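You operate a simulated robot arm through the tools that you are given. There is no shell and no other tool.

You are at the controls of a simulated robot arm. One attempt, no reset.

JOB
Wipe the sauce stain off the counter with the wet orange cloth.
Fine: wet it under the cold tap; cloth back, tap off. What is to be rubbed or washed off counts as gone when no trace of it is left.

The check looks at the end state, three seconds after you hand in, the way a careful person would. Anything else that was tipped, shoved, dropped, spilled or broken makes it a failure. Flat cloth is picked up by pressing the open fingertips on it (5 to 10 N) and closing them slowly along it; thin cloth reads only 2 to 8 mm in the jaws.

ROBOT AND FRAMES
A 7-joint arm with a two-finger parallel gripper, fixed in place. Base frame: the origin is on the floor under the middle of its stand, x ahead of it, y to its left, z up; the work surface is at about z = 0.89. Units: m, degrees, N and s.
It reaches about 1.372 m from its shoulder. Its first joint turns from -149.0 to 149.0 degrees. Payload 3.43 kg.
The tool frame sits at the grasp point between the pads (the TCP): z along the fingers, y along the line on which they close. The tips reach 0.03 m beyond it. Largest opening 0.094 m; finger width 0.028, thickness 0.01; the body of the gripper, 0.05 by 0.096 m, starts 0.055 m behind the TCP.
Orientation is that of the tool frame in the base frame, as [roll, pitch, yaw] about the fixed x, y, z axes, in that order (R = Rz(yaw) Ry(pitch) Rx(roll)). With the fingers straight down and closing along the base's y, the tool's x points along the base's -x, its y along +y and its z along -z.

CONTROLS
- The arm moves only by the tool nudge_tool. Its argument "steps" is a list of rows, each an object of numbers (a shift or turn left out is 0, a gripper value left out holds the last): "wx", "wy", "wz": the turn, a rotation vector about the tool's x, y, z in rad; "x", "y", "z": the shift along the tool's x, y, z in m; "jaw": the finger opening in m, from 0 to 0.094. In form: [{"wx": .., "wy": .., "wz": .., "x": .., "y": .., "z": .., "jaw": ..}, ...]. A call has 1 to 20 rows; each row is the pose to reach, as a shift and turn from the pose commanded when the call began, along the tool's axes at that moment. A row lasts 0.2 s, in which the tool goes at most 0.05 m and 8.6 degrees; a call with a longer step from one row to the next is refused whole, and so is a gripper value outside its range. Where a pose cannot be reached the arm comes as near as it can. A force on the tool above 90 N (or 10 N above the force at the start of the call, whichever is more), or a blocked arm, ends the call early, and 0.2 s more pass. The fingers move at their own pace (about 0.045 m/s each) and stop on an object; they squeeze with about 42 N. The grip force told is the motor's: it shows also when the fingers shut on nothing. Time passes only in rows, and 0.2 s behind the last, so rows that repeat a pose let the fingers close. The reply holds the time, the measured pose of the TCP, the force on the tool along the base axes, the opening and the grip force, in the units named above and with some noise, with the torque about the TCP (base axes, N m) and any sound that the robot's microphone picked up.
- Cameras (640 x 400 px; columns grow to the right, rows downward): "scene" is fixed at [0.3996, 0.5002, 1.6328]; the picture's right is [-0.72, -0.69, 0.00], its down [-0.45, 0.47, -0.76] and it looks along [0.53, -0.55, -0.65] (base axes); focal length 359 px, centre (320, 200). "wrist" rides on the gripper at [0.076, 0.014, -0.103] in the tool frame; the picture's right is [-0.18, 0.98, 0.00], its down [-0.75, -0.14, -0.64] and it looks along [-0.63, -0.12, 0.77] (tool axes); focal length 243 px, centre (320, 200). There is no depth. A picture from a camera that has moved, and an enlarged one, comes with that camera's place and axes in the base frame and with its lens.
- camera(camera): a new picture of that camera. It takes no simulated time.
- zoom(camera, box): a new picture of the part [left, top, right, bottom] of that camera's present view, enlarged. It takes no simulated time.
- sign_off(): hands the job in; it is judged then, once.

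Places have to be worked out from the pictures, the camera data and where the tool is seen. Open the gripper and draw the arm clear of the work before you hand the job in, unless the task says otherwise.

The tools are called after ">>>" as a command line: name --argument value ..., lists and objects as JSON in quotes. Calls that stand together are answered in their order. nudge_tool: Moves the arm, as the interface text tells. Its arguments: {"type":"object","properties":{"steps":{"type":"array","items":{"type":"object","properties":{"wx":{"type":"number"},"wy":{"type":"number"},"wz":{"type":"number"},"x":{"type":"number"},"y":{"type":"number"},"z":{"type":"number"},"jaw":{"type":"number"}}}}},"required":["steps"]} The other tools are called the same way: camera (camera) takes a picture; zoom (camera, box) takes an enlarged picture of a part of a camera's view; sign_off () hands the job in.

At the start:

```text
t: 0.0
ee_pos: [0.9441, -0.289, 1.17]
tcp_rot: [-180.0, 0.0, 180.0]
ft_force: [0.4, 0.2, 0.9]
ft_torque: [0.0, 0.04, -0.04]
finger_gap: 0.0939
gripper_force: 0.1
```

scene: 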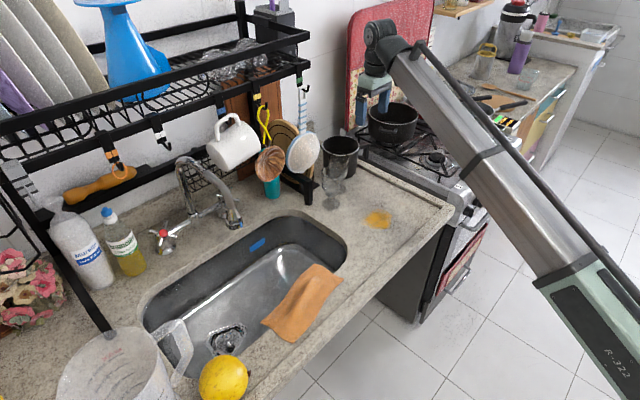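
wrist: 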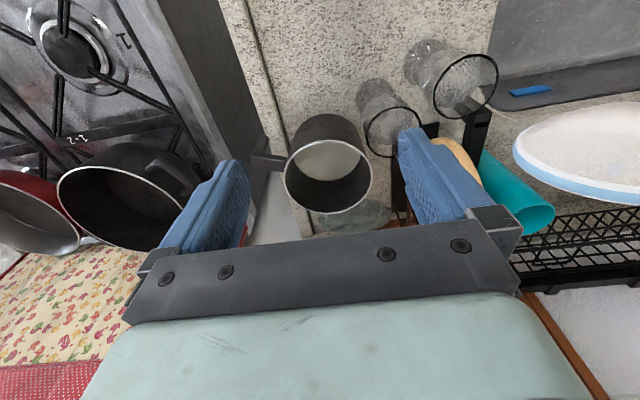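

The scene picture shows the orange cloth hanging over the front edge of the sink, a sauce stain to the right of the sink, and a faucet with a red knob. I'll zoom in on these before planning.

>>> zoom --camera "scene" --box '[140, 140, 300, 260]'

>>> zoom --camera "scene" --box '[200, 230, 380, 400]'

>>> zoom --camera "scene" --box '[300, 130, 460, 250]'

```text
3.33 times, centred on (220, 200) of scene
camera zoom: at [0.3996, 0.5002, 1.6328], right [-0.72, -0.69, 0.0], down [-0.45, 0.47, -0.76], along [0.53, -0.55, -0.65], focal length 1197 px, centre (653, 200)
```

zoom: 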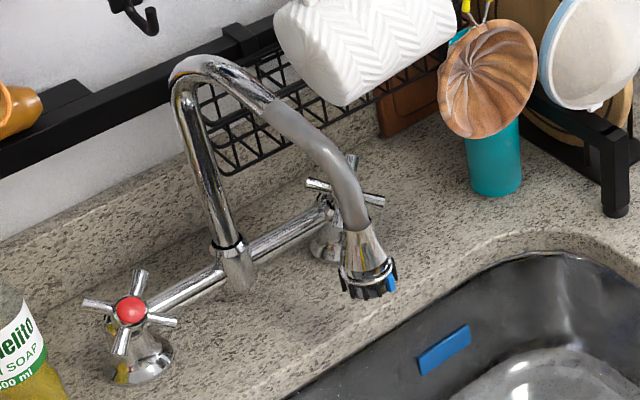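

```text
2.35 times, centred on (290, 315) of scene
camera zoom: at [0.3996, 0.5002, 1.6328], right [-0.72, -0.69, 0.0], down [-0.45, 0.47, -0.76], along [0.53, -0.55, -0.65], focal length 845 px, centre (391, -71)
```

zoom: 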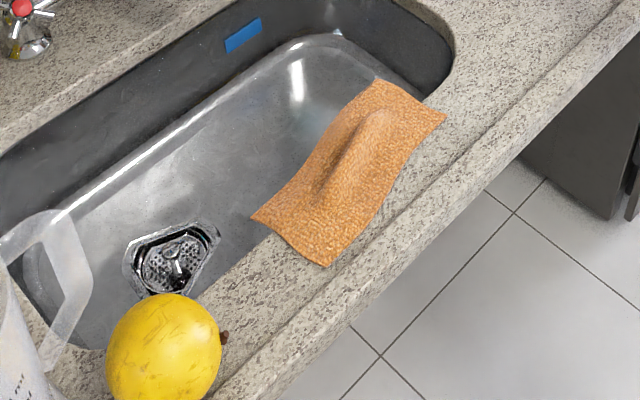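

```text
3.33 times, centred on (380, 190) of scene
camera zoom: at [0.3996, 0.5002, 1.6328], right [-0.72, -0.69, 0.0], down [-0.45, 0.47, -0.76], along [0.53, -0.55, -0.65], focal length 1197 px, centre (120, 233)
```

zoom: 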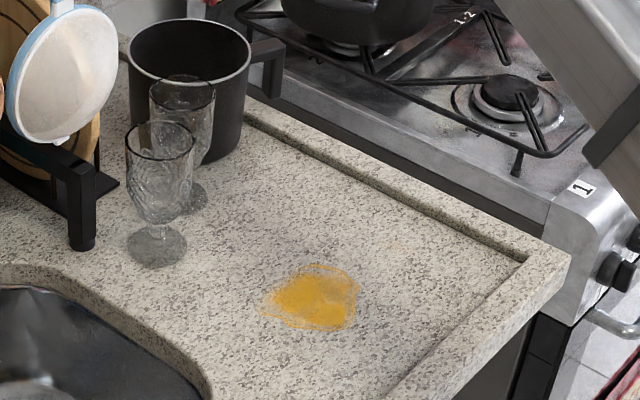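

The stain sits at about (0.825, -0.185) and the cloth spans x 0.71–0.84, y 0.05–0.27. The tap stands under the rack at x≈1.16. I'll pull back, rise a little and slide left so the wrist camera can look at the tap.

>>> nudge_tool --steps '[{"x": 0.045}, {"x": 0.09, "z": -0.01}, {"x": 0.13, "z": -0.03}, {"x": 0.15, "z": -0.05, "y": 0.03}, {"x": 0.15, "z": -0.07, "y": 0.07}, {"x": 0.15, "z": -0.08, "y": 0.115}, {"x": 0.15, "z": -0.08, "y": 0.16}, {"x": 0.15, "z": -0.08, "y": 0.205}, {"x": 0.15, "z": -0.08, "y": 0.25}, {"x": 0.15, "z": -0.08, "y": 0.295}, {"x": 0.15, "z": -0.08, "y": 0.34}, {"x": 0.15, "z": -0.08, "y": 0.385}, {"x": 0.15, "z": -0.08, "y": 0.43}, {"x": 0.15, "z": -0.08, "y": 0.47}, {"x": 0.15, "z": -0.08, "y": 0.49}]'

>>> camera --camera "wrist"

>>> camera --camera "scene"

```text
t: 0.8
ee_pos: [0.8312, -0.2914, 1.193]
tcp_rot: [-179.6, 1.6, 179.4]
ft_force: [13.7, -4.7, -21.9]
ft_torque: [0.03, -0.16, 0.08]
finger_gap: 0.0942
gripper_force: 0.0
out of reach, approached as far as the arm can: row 3
stopped in row 3: the force on the tool passed its limit at 110 N (the readings are from after the stop); the commanded pose is now the measured one
```

```text
taken
camera wrist: at [0.7507, -0.2753, 1.2949], right [0.19, 0.98, 0.0], down [0.74, -0.14, 0.66], along [0.65, -0.13, -0.75], focal length 243 px, centre (320, 200)
```

wrist: 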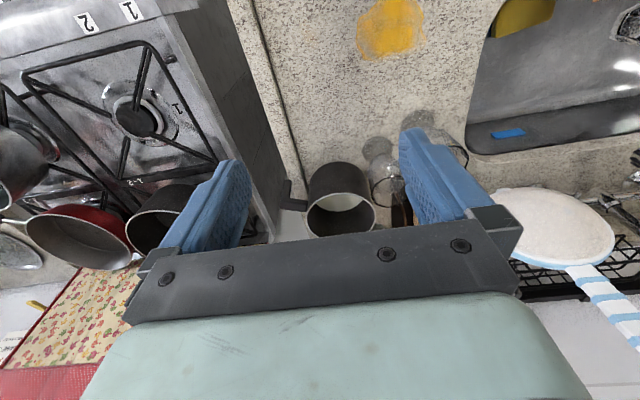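

```text
taken
```

scene: 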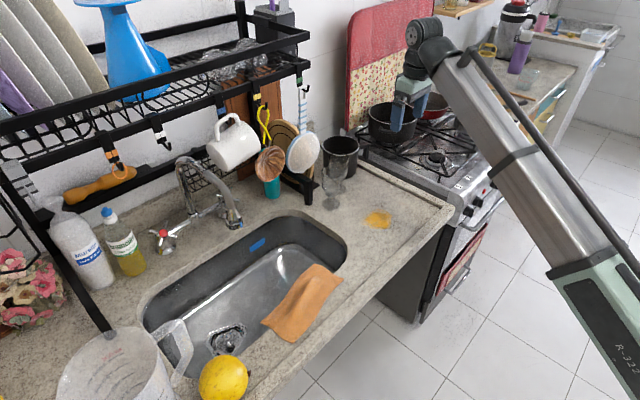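

The move stopped at row 3 as out of reach, with a force spike. I'll hold still for a moment to see whether the force was only from the sudden stop.

>>> nudge_tool --steps '[{}, {}]'

>>> zoom --camera "scene" --box '[340, 0, 640, 200]'

```text
t: 1.4
ee_pos: [0.8295, -0.2913, 1.1932]
tcp_rot: [-179.6, 1.3, 179.4]
ft_force: [15.9, -5.9, -37.7]
ft_torque: [-0.17, -0.94, 0.1]
finger_gap: 0.0937
gripper_force: 0.1
```

```text
2.00 times, centred on (490, 100) of scene
camera zoom: at [0.3996, 0.5002, 1.6328], right [-0.72, -0.69, 0.0], down [-0.45, 0.47, -0.76], along [0.53, -0.55, -0.65], focal length 718 px, centre (-20, 400)
```

zoom: 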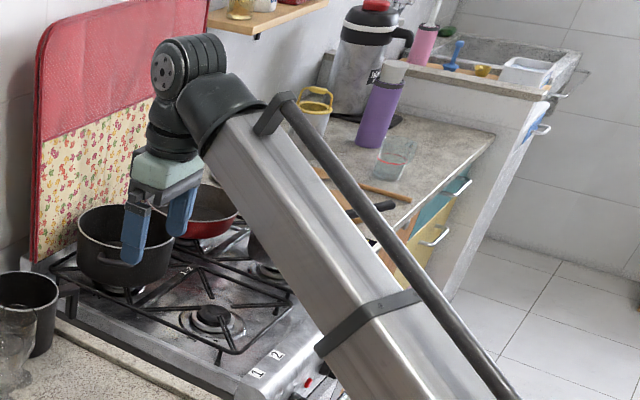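

The steady 41 N acts perpendicular to the forearm, so the gripper is pressing against its own forearm: straight-down isn't possible this close and this high. I'll ease forward and tilt the fingers forward (negative wy), which opens that angle, then move left.

>>> nudge_tool --steps '[{"x": -0.02}, {"x": -0.03, "wy": -0.1}, {"x": -0.03, "wy": -0.22}, {"x": -0.03, "wy": -0.34}, {"x": -0.03, "wy": -0.44, "y": 0.02}, {"x": -0.02, "wy": -0.5, "y": 0.05}, {"x": -0.01, "wy": -0.5, "y": 0.09}, {"x": 0.0, "wy": -0.5, "y": 0.13}, {"x": 0.01, "wy": -0.5, "y": 0.17}, {"x": 0.02, "wy": -0.5, "y": 0.21}]'

>>> camera --camera "scene"

```text
t: 3.6
ee_pos: [0.8118, -0.0808, 1.1906]
tcp_rot: [-179.6, 30.0, 179.6]
ft_force: [0.5, 0.5, -0.6]
ft_torque: [0.0, 0.01, 0.01]
finger_gap: 0.0941
gripper_force: 0.1
```

```text
taken
```

scene: 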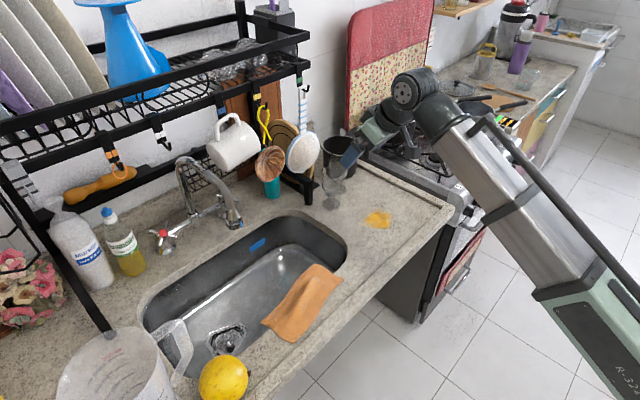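

The contact is gone and the fingers now point 30° forward of down. I'll continue left to bring the wrist camera in front of the tap.

>>> nudge_tool --steps '[{"y": 0.04}, {"y": 0.085}, {"y": 0.13}, {"y": 0.175}, {"y": 0.22}, {"y": 0.25}]'

>>> camera --camera "wrist"

>>> camera --camera "scene"

```text
t: 5.0
ee_pos: [0.8127, 0.1694, 1.1903]
tcp_rot: [-179.7, 29.9, 179.5]
ft_force: [0.6, -0.1, -0.7]
ft_torque: [0.01, 0.03, -0.03]
finger_gap: 0.0938
gripper_force: 0.0
```

```text
taken
camera wrist: at [0.6937, 0.1841, 1.2423], right [0.17, 0.98, 0.09], down [0.33, -0.14, 0.93], along [0.93, -0.13, -0.35], focal length 243 px, centre (320, 200)
```

wrist: 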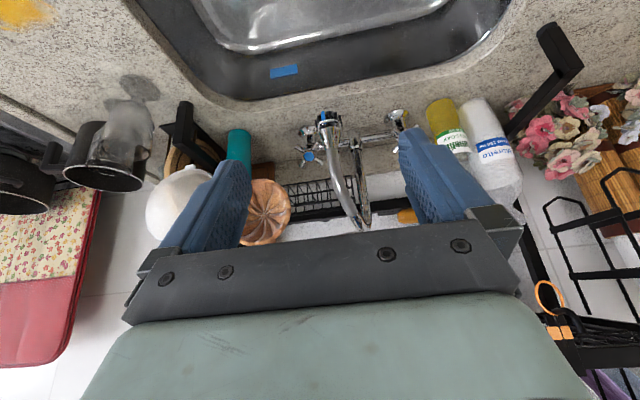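

```text
taken
```

scene: 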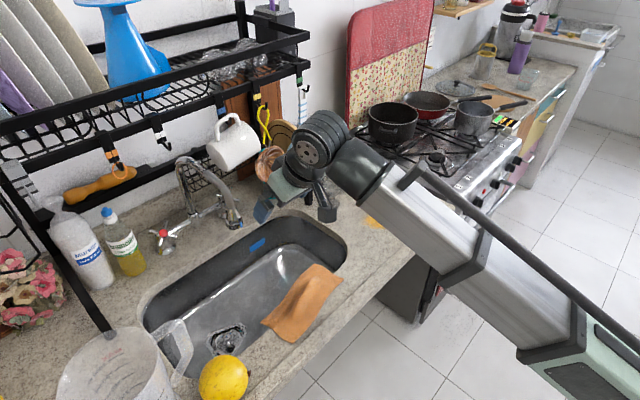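

The wrist camera now sees the tap upside-down: a blue-centred knob near (308,156), the spout, and the other knob on the right. I'll zoom in.

>>> zoom --camera "wrist" --box '[260, 80, 420, 240]'

>>> zoom --camera "wrist" --box '[280, 100, 360, 180]'

>>> zoom --camera "wrist" --box '[120, 80, 320, 240]'

```text
2.50 times, centred on (340, 160) of wrist
camera zoom: at [0.6937, 0.1841, 1.2423], right [0.17, 0.98, 0.09], down [0.33, -0.14, 0.93], along [0.93, -0.13, -0.35], focal length 606 px, centre (270, 300)
```

zoom: 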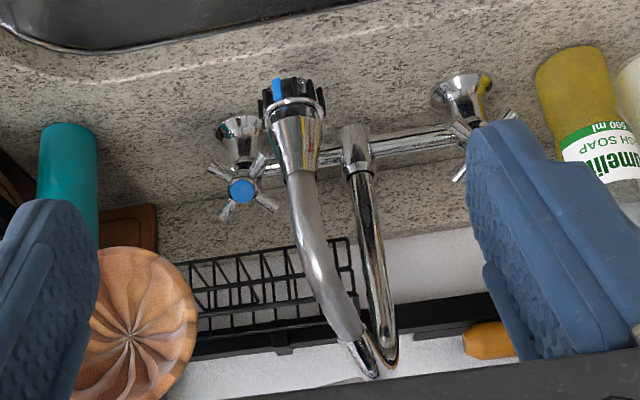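

```text
5.00 times, centred on (320, 140) of wrist
camera zoom: at [0.6937, 0.1841, 1.2423], right [0.17, 0.98, 0.09], down [0.33, -0.14, 0.93], along [0.93, -0.13, -0.35], focal length 1213 px, centre (320, 500)
```

zoom: 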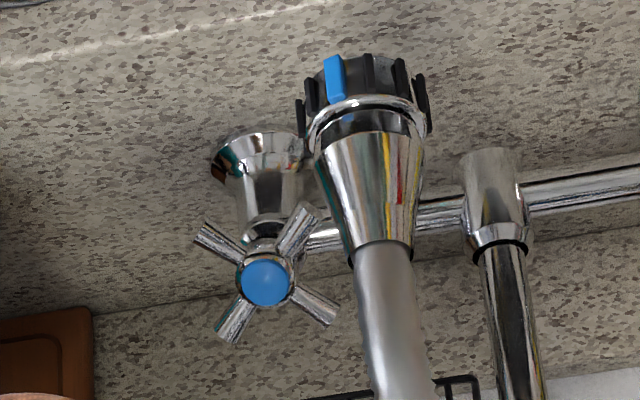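

```text
2.50 times, centred on (220, 160) of wrist
camera zoom: at [0.6937, 0.1841, 1.2423], right [0.17, 0.98, 0.09], down [0.33, -0.14, 0.93], along [0.93, -0.13, -0.35], focal length 606 px, centre (570, 300)
```

zoom: 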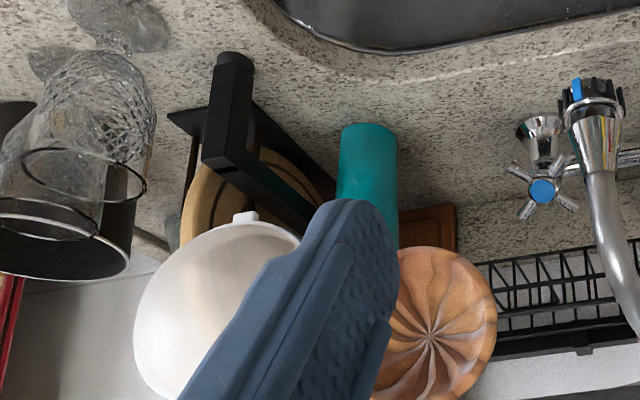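

Triangulating both views: the blue (cold) knob is at about (1.148, 0.107, 0.964) with its face tilted up toward the robot. The spout outlet is at about (1.038, 0.166, 0.96), and a mug and ladle hang above z≈1.11. I'll go in low with the fingers nearly horizontal, stopping short of the knob for a closer look.

>>> nudge_tool --steps '[{"x": 0.02, "z": 0.035, "wy": -0.14}, {"x": 0.04, "z": 0.07, "wy": -0.28}, {"x": 0.06, "z": 0.104, "y": -0.02, "wy": -0.42}, {"x": 0.075, "z": 0.13, "y": -0.04, "wy": -0.56}, {"x": 0.0625, "z": 0.1487, "y": -0.062, "wy": -0.7}, {"x": 0.0278, "z": 0.1686, "y": -0.062, "wy": -0.7}, {"x": -0.0069, "z": 0.1886, "y": -0.062, "wy": -0.7}, {"x": -0.039, "z": 0.207, "y": -0.062, "wy": -0.7}, {"x": -0.039, "z": 0.207, "y": -0.062, "wy": -0.7}]'

>>> camera --camera "wrist"

>>> camera --camera "scene"

```text
t: 7.0
ee_pos: [0.9506, 0.1054, 1.0285]
tcp_rot: [-179.1, 70.1, -179.7]
ft_force: [0.2, -0.1, -0.3]
ft_torque: [0.0, -0.02, -0.04]
finger_gap: 0.0939
gripper_force: 0.1
```

```text
taken
camera wrist: at [0.8273, 0.1191, 0.9935], right [0.07, 0.98, 0.17], down [-0.35, -0.13, 0.93], along [0.93, -0.13, 0.33], focal length 243 px, centre (320, 200)
```

wrist: 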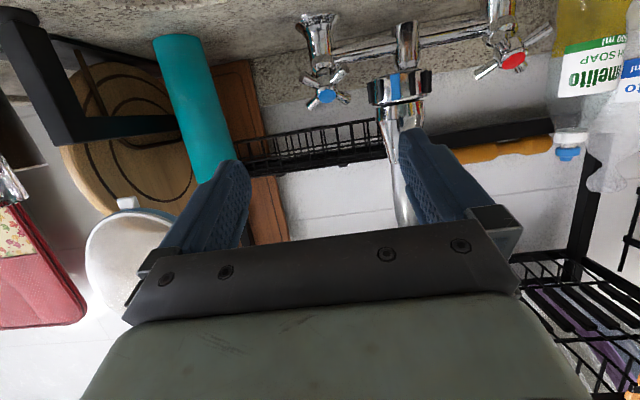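

```text
taken
```

scene: 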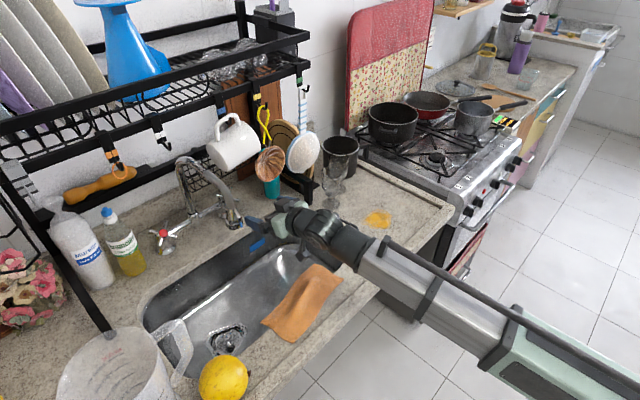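

The arm is low under the hanging utensils and the knob is in view from the front. I'll zoom in to refine the knob's position and face angle.

>>> zoom --camera "wrist" --box '[270, 0, 430, 140]'

>>> zoom --camera "scene" --box '[150, 130, 350, 270]'

>>> zoom --camera "wrist" --box '[440, 0, 600, 100]'

```text
2.86 times, centred on (350, 70) of wrist
camera zoom: at [0.8273, 0.1191, 0.9935], right [0.07, 0.98, 0.17], down [-0.35, -0.13, 0.93], along [0.93, -0.13, 0.33], focal length 693 px, centre (234, 571)
```

zoom: 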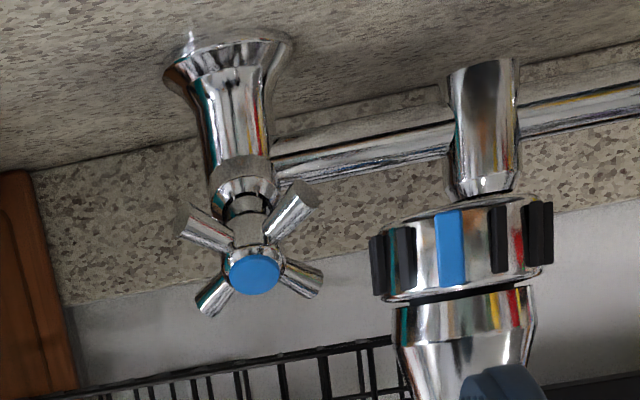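

```text
2.86 times, centred on (250, 200) of scene
camera zoom: at [0.3996, 0.5002, 1.6328], right [-0.72, -0.69, 0.0], down [-0.45, 0.47, -0.76], along [0.53, -0.55, -0.65], focal length 1026 px, centre (520, 200)
```

zoom: 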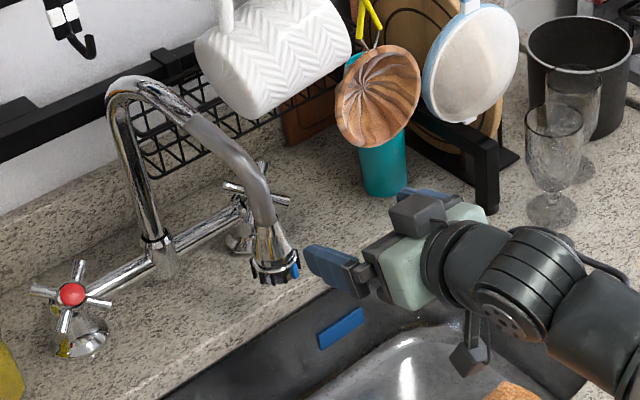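

```text
4.00 times, centred on (520, 50) of wrist
camera zoom: at [0.8273, 0.1191, 0.9935], right [0.07, 0.98, 0.17], down [-0.35, -0.13, 0.93], along [0.93, -0.13, 0.33], focal length 970 px, centre (-480, 800)
```

zoom: 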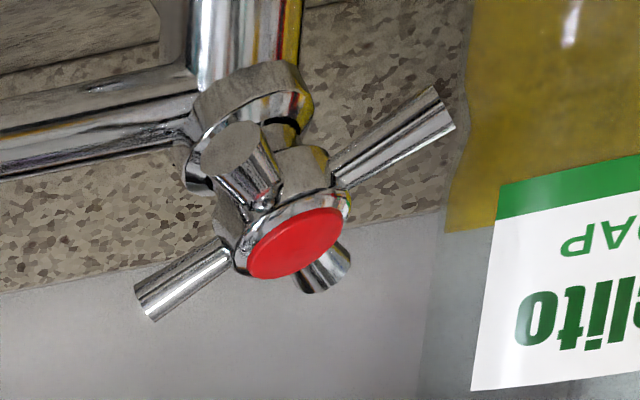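

Combining three sightings, the cold knob's cap centre is at about (1.135, 0.107, 0.974). Its axis tilts about 45° up, and the spokes are about 3.3 cm long at roughly 33°/123°/213°/303°. I'll close the fingers and bring them low on the right side of the knob, so I can push the lower-right spoke upward (counter-clockwise).

>>> nudge_tool --steps '[{"x": 0.024, "z": 0.035, "y": -0.012, "jaw": 0.0}, {"x": 0.0477, "z": 0.0694, "y": -0.025, "jaw": 0.0}, {"x": 0.053, "z": 0.098, "y": -0.025}, {"x": 0.0579, "z": 0.1266, "y": -0.025}, {"x": 0.052, "z": 0.143, "y": -0.025}, {"x": 0.046, "z": 0.1595, "y": -0.025}, {"x": 0.046, "z": 0.1595, "y": -0.025}]'

>>> camera --camera "wrist"

>>> zoom --camera "scene" --box '[150, 130, 350, 270]'

```text
t: 8.6
ee_pos: [1.0842, 0.0776, 0.9302]
tcp_rot: [-179.0, 70.1, -179.7]
ft_force: [1.0, 0.3, 1.3]
ft_torque: [0.01, 0.02, 0.02]
finger_gap: 0.0002
gripper_force: 33.1
```

```text
taken
camera wrist: at [0.9613, 0.0923, 0.8966], right [0.07, 0.98, 0.17], down [-0.35, -0.13, 0.93], along [0.93, -0.13, 0.33], focal length 243 px, centre (320, 200)
```

wrist: 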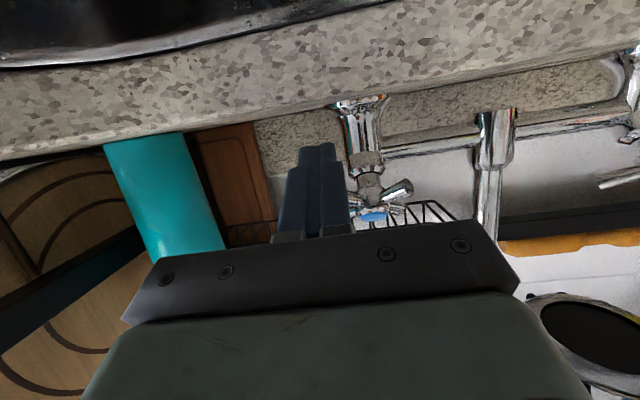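

```text
2.86 times, centred on (250, 200) of scene
camera zoom: at [0.3996, 0.5002, 1.6328], right [-0.72, -0.69, 0.0], down [-0.45, 0.47, -0.76], along [0.53, -0.55, -0.65], focal length 1026 px, centre (520, 200)
```

zoom: 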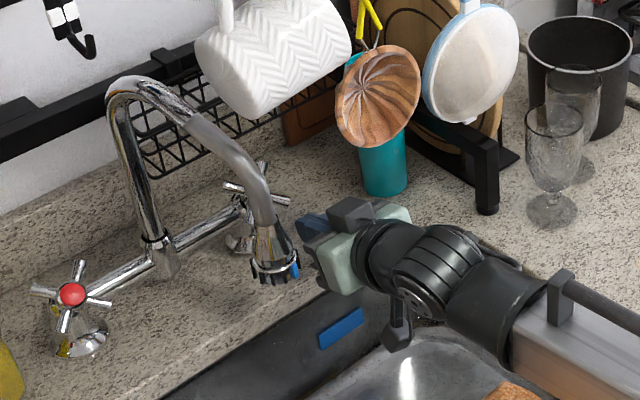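

The closed fingers are in front of and just right of the valve. I'll zoom in to judge where they sit relative to the right-hand spoke.

>>> zoom --camera "wrist" --box '[270, 90, 430, 240]'

>>> zoom --camera "scene" --box '[210, 170, 280, 230]'

```text
2.67 times, centred on (350, 165) of wrist
camera zoom: at [0.9613, 0.0923, 0.8966], right [0.07, 0.98, 0.17], down [-0.35, -0.13, 0.93], along [0.93, -0.13, 0.33], focal length 647 px, centre (240, 293)
```

zoom: 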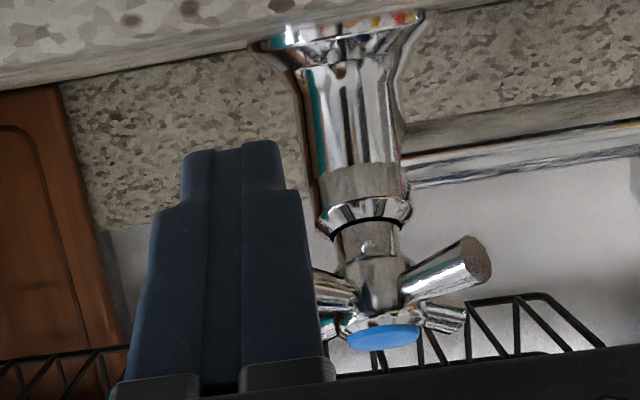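

```text
6.67 times, centred on (245, 200) of scene
camera zoom: at [0.3996, 0.5002, 1.6328], right [-0.72, -0.69, 0.0], down [-0.45, 0.47, -0.76], along [0.53, -0.55, -0.65], focal length 2395 px, centre (820, 200)
```

zoom: 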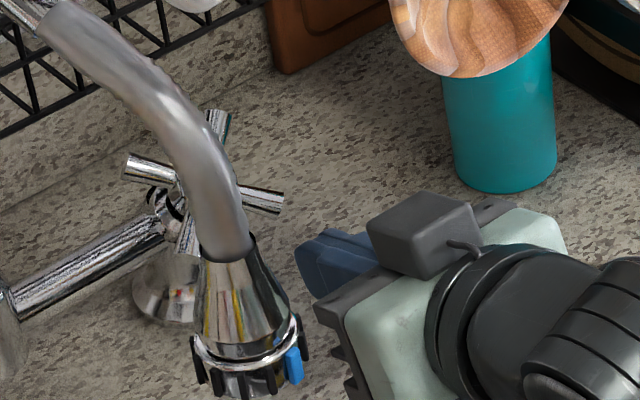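

The fingertip is about 5 cm short of the spoke plane and clears the valve body by about 6 mm. I'll slide it forward 3 cm under the right spoke.

>>> nudge_tool --steps '[{"x": -0.0051, "z": 0.0141}, {"x": -0.0102, "z": 0.0282}, {"x": -0.0102, "z": 0.0282}]'

>>> zoom --camera "wrist" --box '[270, 60, 430, 210]'

>>> zoom --camera "scene" --box '[210, 170, 280, 230]'

```text
t: 9.4
ee_pos: [1.1145, 0.0769, 0.9344]
tcp_rot: [-179.1, 70.0, -179.8]
ft_force: [0.3, -0.3, 0.4]
ft_torque: [0.0, 0.03, 0.01]
finger_gap: 0.0005
gripper_force: 32.9
```

```text
2.67 times, centred on (350, 135) of wrist
camera zoom: at [0.9918, 0.0923, 0.8979], right [0.07, 0.98, 0.17], down [-0.35, -0.13, 0.93], along [0.93, -0.13, 0.33], focal length 647 px, centre (240, 373)
```

zoom: 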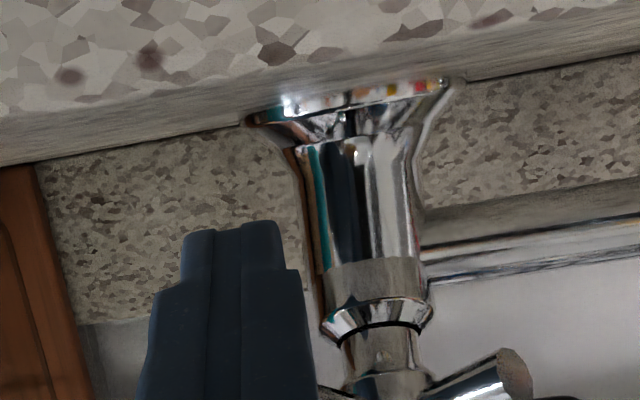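

```text
6.67 times, centred on (245, 200) of scene
camera zoom: at [0.3996, 0.5002, 1.6328], right [-0.72, -0.69, 0.0], down [-0.45, 0.47, -0.76], along [0.53, -0.55, -0.65], focal length 2395 px, centre (820, 200)
```

zoom: 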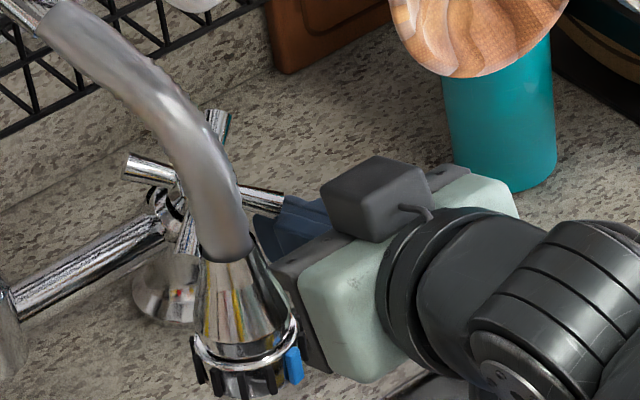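

There's no contact yet; the fingertip is under the outer end of the right spoke. I'll push up along the handle's face plane in small steps and watch the force and sound.

>>> nudge_tool --steps '[{"x": -0.0055, "z": 0.0024, "y": 0.001}, {"x": -0.0109, "z": 0.0048, "y": 0.002}, {"x": -0.0164, "z": 0.0073, "y": 0.003}, {"x": -0.0219, "z": 0.0097, "y": 0.004}]'

>>> zoom --camera "scene" --box '[210, 170, 280, 230]'

```text
t: 10.4
ee_pos: [1.1325, 0.0822, 0.9506]
tcp_rot: [-179.2, 70.0, -179.7]
ft_force: [-5.2, -7.1, -5.8]
ft_torque: [0.0, -0.02, 0.01]
finger_gap: 0.0001
gripper_force: 32.8
```

```text
6.67 times, centred on (245, 200) of scene
camera zoom: at [0.3996, 0.5002, 1.6328], right [-0.72, -0.69, 0.0], down [-0.45, 0.47, -0.76], along [0.53, -0.55, -0.65], focal length 2395 px, centre (820, 200)
```

zoom: 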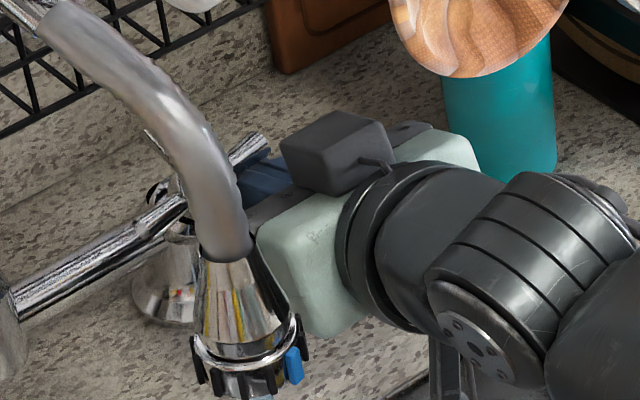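

The handle is turning freely: the right spoke has swung up with only about 10 N. There's no water yet, so I'll keep pushing up and slightly left.

>>> nudge_tool --steps '[{"x": -0.0055, "z": 0.0024, "y": 0.0}, {"x": -0.0109, "z": 0.0048, "y": 0.001}, {"x": -0.0164, "z": 0.0073, "y": 0.002}, {"x": -0.0219, "z": 0.0097, "y": 0.003}]'

>>> zoom --camera "scene" --box '[180, 160, 300, 260]'

>>> camera --camera "wrist"

```text
t: 11.1
ee_pos: [1.1344, 0.0797, 0.9526]
tcp_rot: [-177.9, 68.4, -179.1]
ft_force: [-2.0, -4.8, -1.3]
ft_torque: [0.02, -0.02, 0.07]
finger_gap: 0.0
gripper_force: 33.0
stopped in row 3: the force on the tool passed its limit at 95 N (the readings are from after the stop); the commanded pose is now the measured one
```

```text
4.00 times, centred on (240, 210) of scene
camera zoom: at [0.3996, 0.5002, 1.6328], right [-0.72, -0.69, 0.0], down [-0.45, 0.47, -0.76], along [0.53, -0.55, -0.65], focal length 1437 px, centre (640, 160)
```

zoom: 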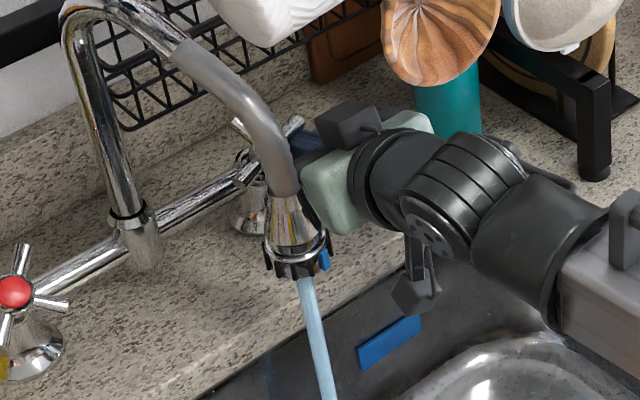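

```text
taken
camera wrist: at [1.0099, 0.0949, 0.9202], right [0.08, 0.98, 0.16], down [-0.32, -0.12, 0.94], along [0.94, -0.13, 0.31], focal length 243 px, centre (320, 200)
```

wrist: 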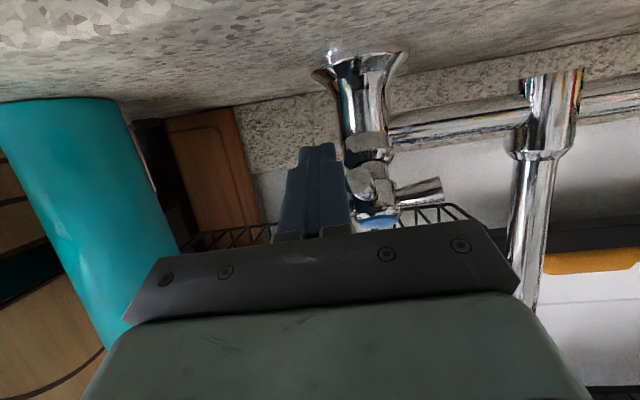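

Water is running, and the handle hit its end stop (the 95 N), so the tap is open. I'll back the finger straight out along its own axis, under the hanging utensils.

>>> nudge_tool --steps '[{"x": 0.002}, {"x": 0.002, "z": -0.03}, {"x": 0.002, "z": -0.07}, {"x": 0.002, "z": -0.115}, {"x": 0.002, "z": -0.16}, {"x": 0.002, "z": -0.2}]'

>>> camera --camera "scene"

>>> zoom --camera "scene" --box '[180, 160, 300, 260]'

```text
t: 12.5
ee_pos: [0.9468, 0.083, 1.0228]
tcp_rot: [-178.0, 68.5, -179.1]
ft_force: [-0.1, -0.6, 0.1]
ft_torque: [0.02, 0.0, 0.02]
finger_gap: 0.0001
gripper_force: 32.7
```

```text
taken
```

scene: 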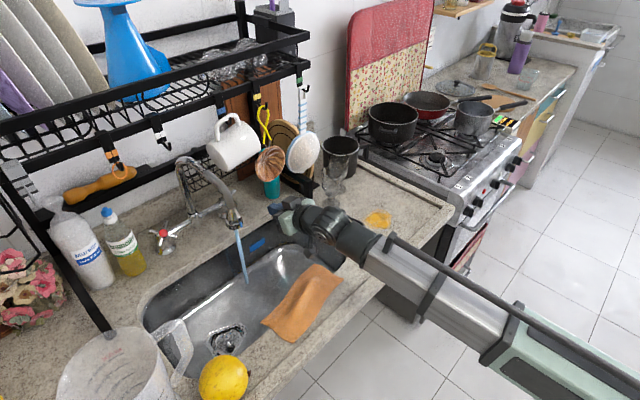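

```text
4.00 times, centred on (240, 210) of scene
camera zoom: at [0.3996, 0.5002, 1.6328], right [-0.72, -0.69, 0.0], down [-0.45, 0.47, -0.76], along [0.53, -0.55, -0.65], focal length 1437 px, centre (640, 160)
```

zoom: 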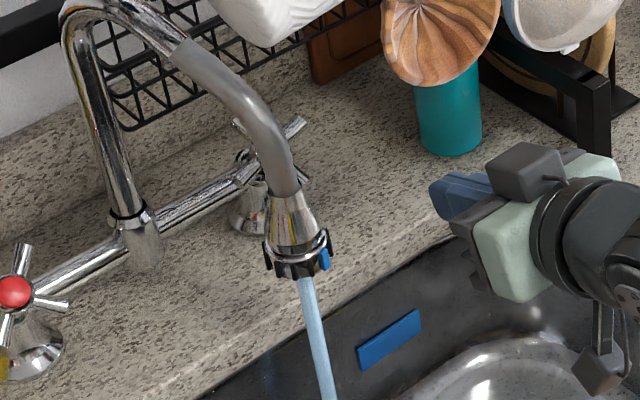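

The stream falls at about (1.03, 0.163) from z≈0.95 to the sink floor at about 0.73. Next I'll go back toward the cloth with the fingers turned more nearly down, and look at it from above.

>>> nudge_tool --steps '[{"x": 0.007, "y": 0.013, "z": -0.034}, {"x": 0.014, "y": 0.026, "z": -0.069, "wy": 0.12}, {"x": 0.021, "y": 0.039, "z": -0.103, "wy": 0.26}, {"x": 0.028, "y": 0.052, "z": -0.137, "wy": 0.4}, {"x": 0.034, "y": 0.065, "z": -0.172, "wy": 0.54}, {"x": 0.041, "y": 0.077, "z": -0.206, "wy": 0.68}, {"x": 0.041, "y": 0.077, "z": -0.206, "wy": 0.8, "jaw": 0.06}, {"x": 0.041, "y": 0.077, "z": -0.206, "wy": 0.8, "jaw": 0.06}, {"x": 0.041, "y": 0.077, "z": -0.206, "wy": 0.8, "jaw": 0.06}]'

>>> camera --camera "wrist"

>>> camera --camera "scene"

```text
t: 14.5
ee_pos: [0.7418, 0.1638, 1.0589]
tcp_rot: [-179.2, 22.6, 179.2]
ft_force: [0.2, 0.2, 0.2]
ft_torque: [-0.05, 0.03, 0.0]
finger_gap: 0.06
gripper_force: 0.1
```

```text
taken
camera wrist: at [0.6315, 0.1808, 1.1258], right [0.19, 0.98, 0.06], down [0.45, -0.14, 0.88], along [0.88, -0.14, -0.46], focal length 243 px, centre (320, 200)
```

wrist: 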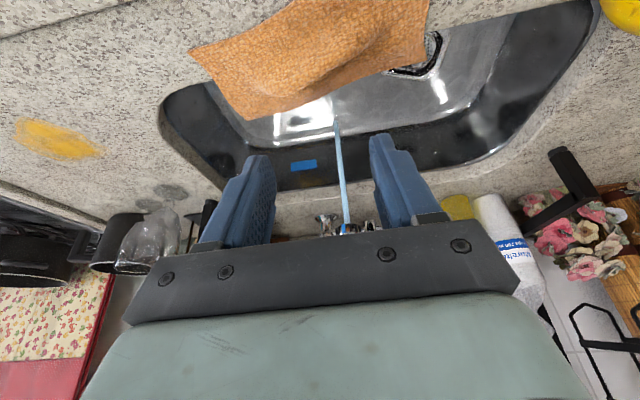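

```text
taken
```

scene: 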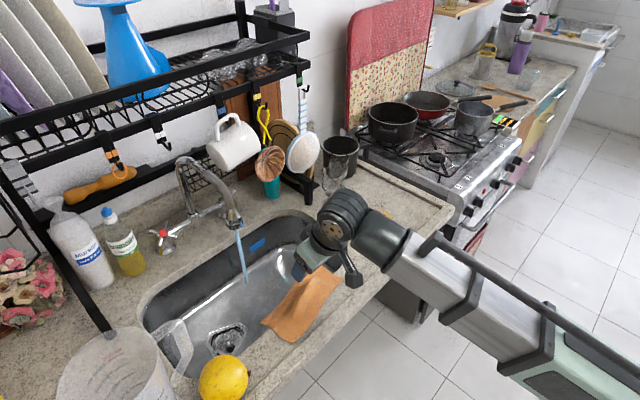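

>>> zoom --camera "wrist" --box '[170, 0, 450, 150]'

>>> zoom --camera "scene" --box '[220, 220, 380, 360]'

```text
2.29 times, centred on (310, 75) of wrist
camera zoom: at [0.6315, 0.1808, 1.1258], right [0.19, 0.98, 0.06], down [0.45, -0.14, 0.88], along [0.88, -0.14, -0.46], focal length 555 px, centre (343, 486)
```

zoom: 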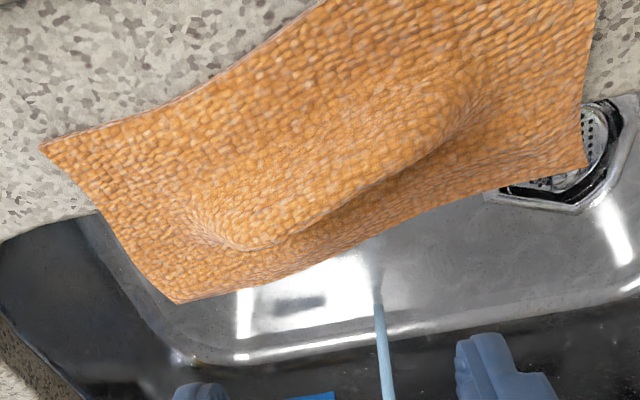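

```text
2.86 times, centred on (300, 290) of scene
camera zoom: at [0.3996, 0.5002, 1.6328], right [-0.72, -0.69, 0.0], down [-0.45, 0.47, -0.76], along [0.53, -0.55, -0.65], focal length 1026 px, centre (377, -57)
```

zoom: 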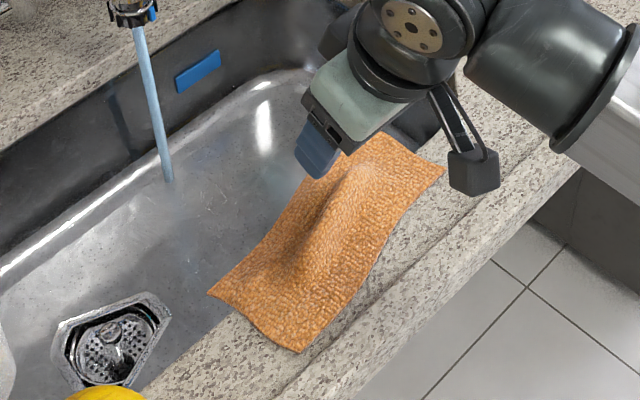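

The cloth's front half lies flat on the counter at about x 0.71–0.778, and the rest drapes over the sink edge. I'll straighten the fingers to about 8° tilt and lower them toward (0.745, 0.16), stopping just above the cloth.

>>> nudge_tool --steps '[{"x": 0.0115, "z": 0.0277, "wy": 0.13}, {"x": 0.0269, "z": 0.0646, "wy": 0.25}, {"x": 0.0384, "z": 0.0923, "wy": 0.25}, {"x": 0.0384, "z": 0.0923, "wy": 0.25}]'

>>> camera --camera "wrist"

>>> zoom --camera "scene" --box '[220, 220, 380, 360]'

```text
t: 15.5
ee_pos: [0.7441, 0.1649, 0.96]
tcp_rot: [-179.4, 8.3, 179.0]
ft_force: [0.0, -1.4, 0.4]
ft_torque: [0.02, 0.0, 0.03]
finger_gap: 0.0601
gripper_force: 0.1
```

```text
taken
camera wrist: at [0.6525, 0.1803, 1.0519], right [0.2, 0.98, 0.01], down [0.65, -0.14, 0.75], along [0.73, -0.14, -0.67], focal length 243 px, centre (320, 200)
```

wrist: 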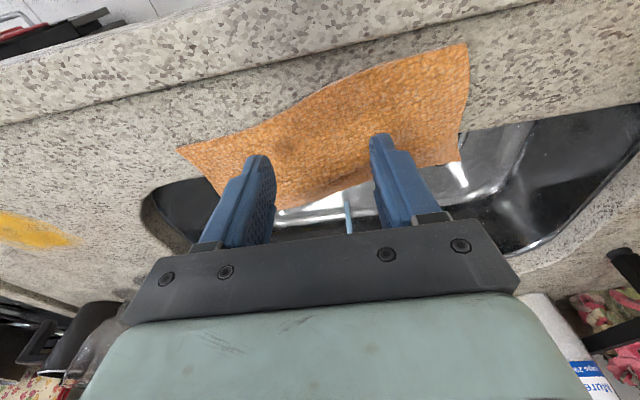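

```text
2.86 times, centred on (300, 290) of scene
camera zoom: at [0.3996, 0.5002, 1.6328], right [-0.72, -0.69, 0.0], down [-0.45, 0.47, -0.76], along [0.53, -0.55, -0.65], focal length 1026 px, centre (377, -57)
```

zoom: 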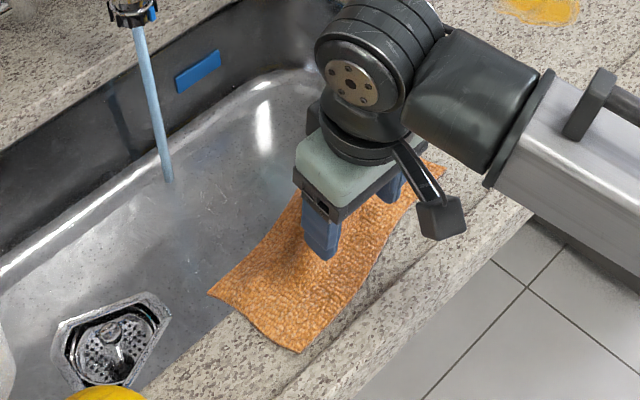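

The open fingertips are 4 cm above the counter part of the cloth. I'll lower in small steps until I feel contact.

>>> nudge_tool --steps '[{"x": 0.002, "z": 0.014}, {"x": 0.004, "z": 0.028}, {"x": 0.0046, "z": 0.032}, {"x": 0.0046, "z": 0.032}]'

```text
t: 16.1
ee_pos: [0.744, 0.1637, 0.9498]
tcp_rot: [-179.7, 9.1, 179.1]
ft_force: [-15.7, -3.0, 42.7]
ft_torque: [1.39, -0.09, 0.41]
finger_gap: 0.0577
gripper_force: 0.0
stopped in row 2: the force on the tool passed its limit at 114 N (the readings are from after the stop); the commanded pose is now the measured one
```

The +y finger hit something firm at a tip height of about 0.92, pushing up and back toward me, so there seems to be a hard ridge under the cloth. I'll lift off and look closely before trying again.

>>> nudge_tool --steps '[{"x": -0.002, "z": -0.015}, {"x": -0.006, "z": -0.04}, {"x": -0.006, "z": -0.04}]'

>>> zoom --camera "scene" --box '[240, 240, 360, 350]'

>>> zoom --camera "wrist" --box '[150, 20, 490, 230]'

```text
t: 16.9
ee_pos: [0.7469, 0.1639, 0.9882]
tcp_rot: [-179.8, 8.9, 179.1]
ft_force: [-0.8, -0.4, -0.2]
ft_torque: [-0.03, -0.02, 0.01]
finger_gap: 0.0599
gripper_force: 0.0
```

```text
3.64 times, centred on (300, 295) of scene
camera zoom: at [0.3996, 0.5002, 1.6328], right [-0.72, -0.69, 0.0], down [-0.45, 0.47, -0.76], along [0.53, -0.55, -0.65], focal length 1306 px, centre (393, -146)
```

zoom: 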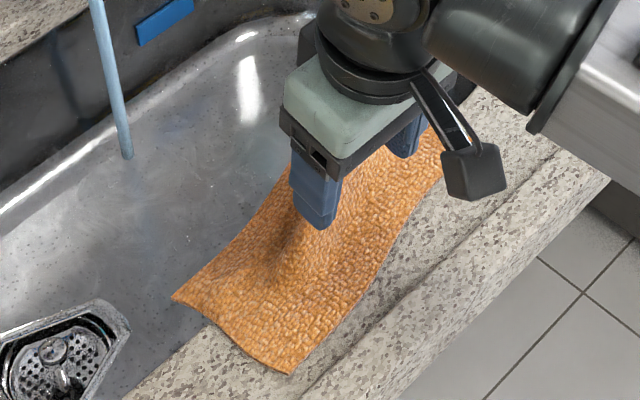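

```text
1.88 times, centred on (320, 125) of wrist
camera zoom: at [0.6542, 0.1806, 1.0785], right [0.2, 0.98, 0.02], down [0.64, -0.15, 0.75], along [0.74, -0.13, -0.66], focal length 457 px, centre (320, 341)
```

zoom: 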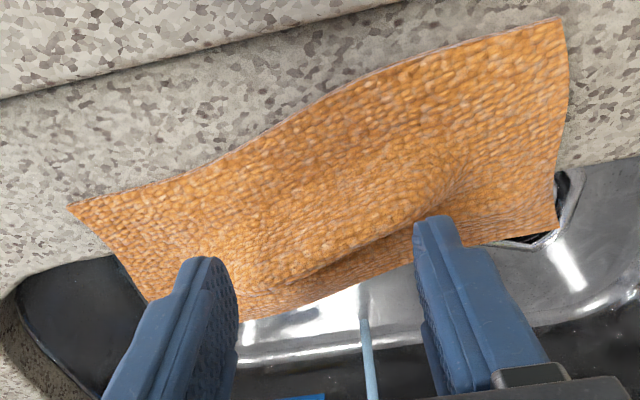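

The cloth has a ridge right along the sink edge. I'll tilt to look at it at a low, near-horizontal angle and see how tall it is.

>>> nudge_tool --steps '[{"x": 0.01, "wy": -0.13}, {"x": 0.02, "wy": -0.26}, {"x": 0.03, "wy": -0.4}, {"x": 0.04, "wy": -0.53}, {"x": 0.04, "wy": -0.65}, {"x": 0.04, "wy": -0.65}]'

>>> camera --camera "wrist"

>>> zoom --camera "wrist" --box '[180, 40, 460, 200]'

>>> zoom --camera "scene" --box '[240, 240, 360, 350]'

```text
t: 18.3
ee_pos: [0.7054, 0.1648, 0.9816]
tcp_rot: [-179.6, 46.3, 179.4]
ft_force: [0.0, 0.2, 1.1]
ft_torque: [0.02, 0.03, -0.02]
finger_gap: 0.0597
gripper_force: 0.0
```

```text
taken
camera wrist: at [0.5782, 0.1815, 0.9984], right [0.14, 0.98, 0.13], down [0.05, -0.14, 0.99], along [0.99, -0.13, -0.07], focal length 243 px, centre (320, 200)
```

wrist: 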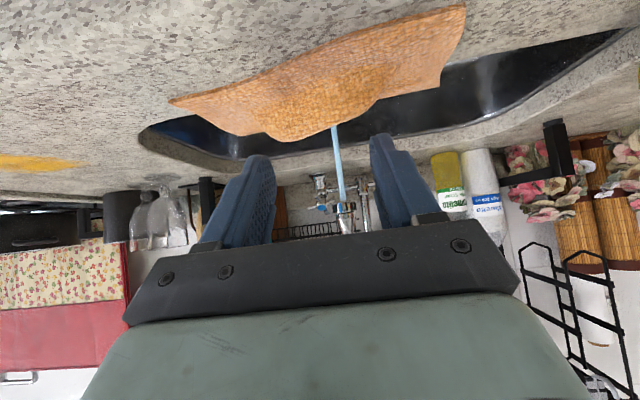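

```text
2.29 times, centred on (320, 120) of wrist
camera zoom: at [0.5782, 0.1815, 0.9984], right [0.14, 0.98, 0.13], down [0.05, -0.14, 0.99], along [0.99, -0.13, -0.07], focal length 555 px, centre (320, 383)
```

zoom: 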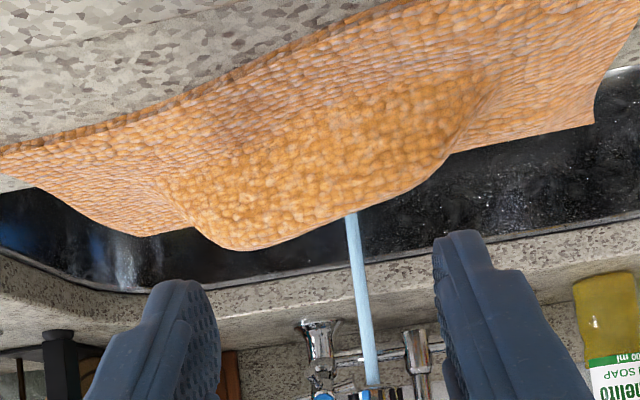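

```text
3.64 times, centred on (300, 295) of scene
camera zoom: at [0.3996, 0.5002, 1.6328], right [-0.72, -0.69, 0.0], down [-0.45, 0.47, -0.76], along [0.53, -0.55, -0.65], focal length 1306 px, centre (393, -146)
```

zoom: 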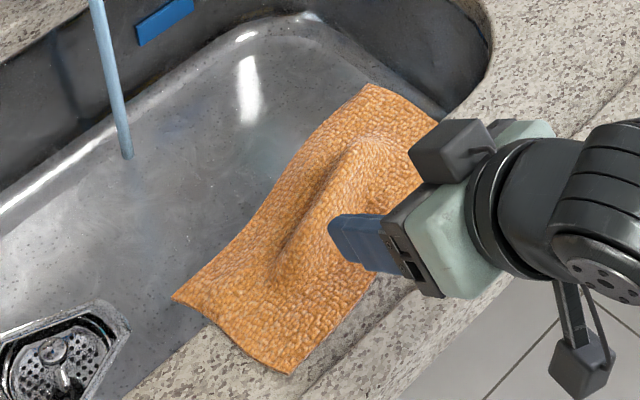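

The low view shows a firm hump about 3 cm high running along the sink edge under the middle of the cloth (y≈0.11–0.215). I'll avoid it and pick the cloth up at its flat front-left area, near (0.741, 0.235). First I'll straighten the fingers and move above that spot.

>>> nudge_tool --steps '[{"x": -0.006, "y": 0.012, "z": 0.003, "wy": 0.13}, {"x": -0.012, "y": 0.026, "z": 0.006, "wy": 0.26}, {"x": -0.018, "y": 0.04, "z": 0.009, "wy": 0.4}, {"x": -0.024, "y": 0.055, "z": 0.012, "wy": 0.53}, {"x": -0.029, "y": 0.069, "z": 0.016, "wy": 0.65, "jaw": 0.034}, {"x": -0.029, "y": 0.069, "z": 0.016, "wy": 0.73, "jaw": 0.034}, {"x": -0.029, "y": 0.069, "z": 0.016, "wy": 0.73, "jaw": 0.034}]'

>>> camera --camera "wrist"

```text
t: 19.9
ee_pos: [0.7376, 0.2352, 0.9918]
tcp_rot: [-179.7, 4.4, 179.1]
ft_force: [0.5, 0.4, 0.1]
ft_torque: [0.04, 0.01, 0.0]
finger_gap: 0.0339
gripper_force: 0.1
```

```text
taken
camera wrist: at [0.6536, 0.2502, 1.0894], right [0.2, 0.98, 0.01], down [0.7, -0.15, 0.7], along [0.69, -0.13, -0.72], focal length 243 px, centre (320, 200)
```

wrist: 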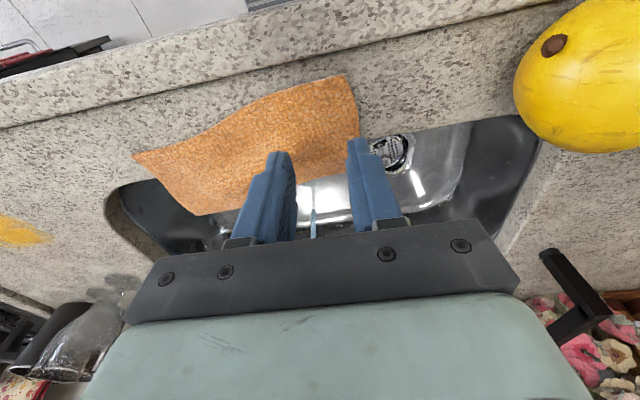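

The fingertips are over the flat front-left part of the cloth. I'll turn about 9° to line up with the cloth's front edge and lower to just above it.

>>> nudge_tool --steps '[{"x": 0.002, "z": 0.025, "wz": -0.08}, {"x": 0.0038, "z": 0.048, "wz": -0.165}, {"x": 0.0044, "z": 0.055, "wz": -0.165}, {"x": 0.0044, "z": 0.055, "wz": -0.165}]'

>>> zoom --camera "wrist" --box '[180, 60, 460, 240]'

>>> zoom --camera "scene" --box '[240, 240, 360, 350]'

```text
t: 20.9
ee_pos: [0.7384, 0.2347, 0.9356]
tcp_rot: [-179.0, 4.3, -171.4]
ft_force: [-0.1, 0.2, 0.1]
ft_torque: [-0.03, -0.02, 0.01]
finger_gap: 0.0342
gripper_force: 0.0
```

```text
2.22 times, centred on (320, 150) of wrist
camera zoom: at [0.6529, 0.2378, 1.0326], right [0.04, 1.0, 0.0], down [0.71, -0.02, 0.7], along [0.7, -0.03, -0.71], focal length 539 px, centre (320, 311)
```

zoom: 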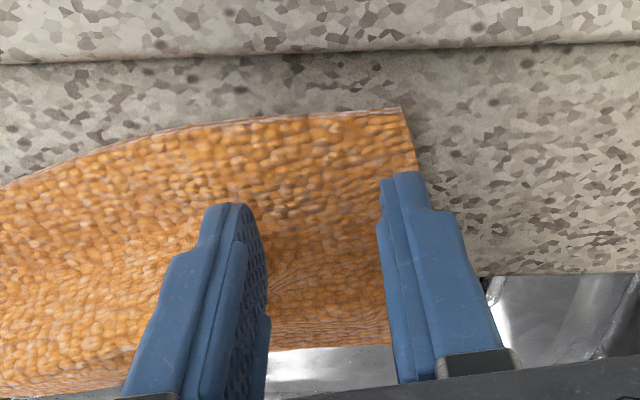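

```text
3.64 times, centred on (300, 295) of scene
camera zoom: at [0.3996, 0.5002, 1.6328], right [-0.72, -0.69, 0.0], down [-0.45, 0.47, -0.76], along [0.53, -0.55, -0.65], focal length 1306 px, centre (393, -146)
```

zoom: 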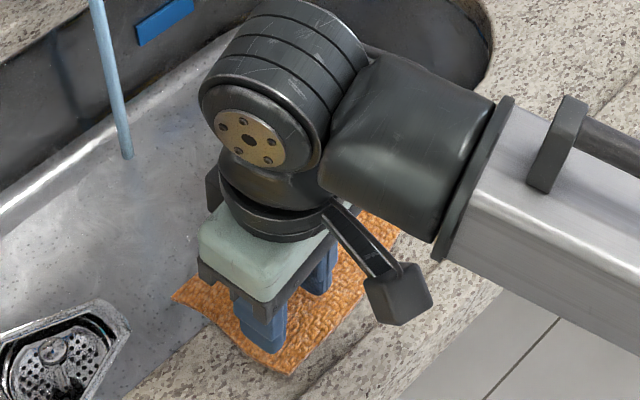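

The fingertips are about 1 cm above the cloth, but the +y finger is right at the cloth's left edge. I'll shift 6 mm inward and lower in small steps.

>>> nudge_tool --steps '[{"y": -0.006, "z": 0.0}, {"y": -0.006, "z": 0.003}, {"y": -0.006, "z": 0.006}]'

```text
t: 21.7
ee_pos: [0.7405, 0.2282, 0.928]
tcp_rot: [-179.0, 4.3, -171.4]
ft_force: [-0.3, -0.7, -0.1]
ft_torque: [-0.01, 0.07, 0.04]
finger_gap: 0.0339
gripper_force: 0.1
```

No contact yet at a tip height of about 0.898, so I'll continue in 1.5 mm steps.

>>> nudge_tool --steps '[{"z": 0.0015}, {"z": 0.003}]'

```text
t: 22.3
ee_pos: [0.7408, 0.2286, 0.9263]
tcp_rot: [-179.0, 4.3, -171.3]
ft_force: [-1.4, -0.3, 4.6]
ft_torque: [0.07, 0.08, 0.03]
finger_gap: 0.0338
gripper_force: 0.0
```

Contact at 4.6 N and evenly balanced. One more half-millimetre should give the 5–10 N press.

>>> nudge_tool --steps '[{"z": 0.0006}, {"z": 0.0006}]'

```text
t: 22.9
ee_pos: [0.7413, 0.2289, 0.9283]
tcp_rot: [-179.0, 4.4, -171.4]
ft_force: [1.9, -0.9, 6.8]
ft_torque: [0.14, 0.05, -0.02]
finger_gap: 0.0336
gripper_force: 0.0
```

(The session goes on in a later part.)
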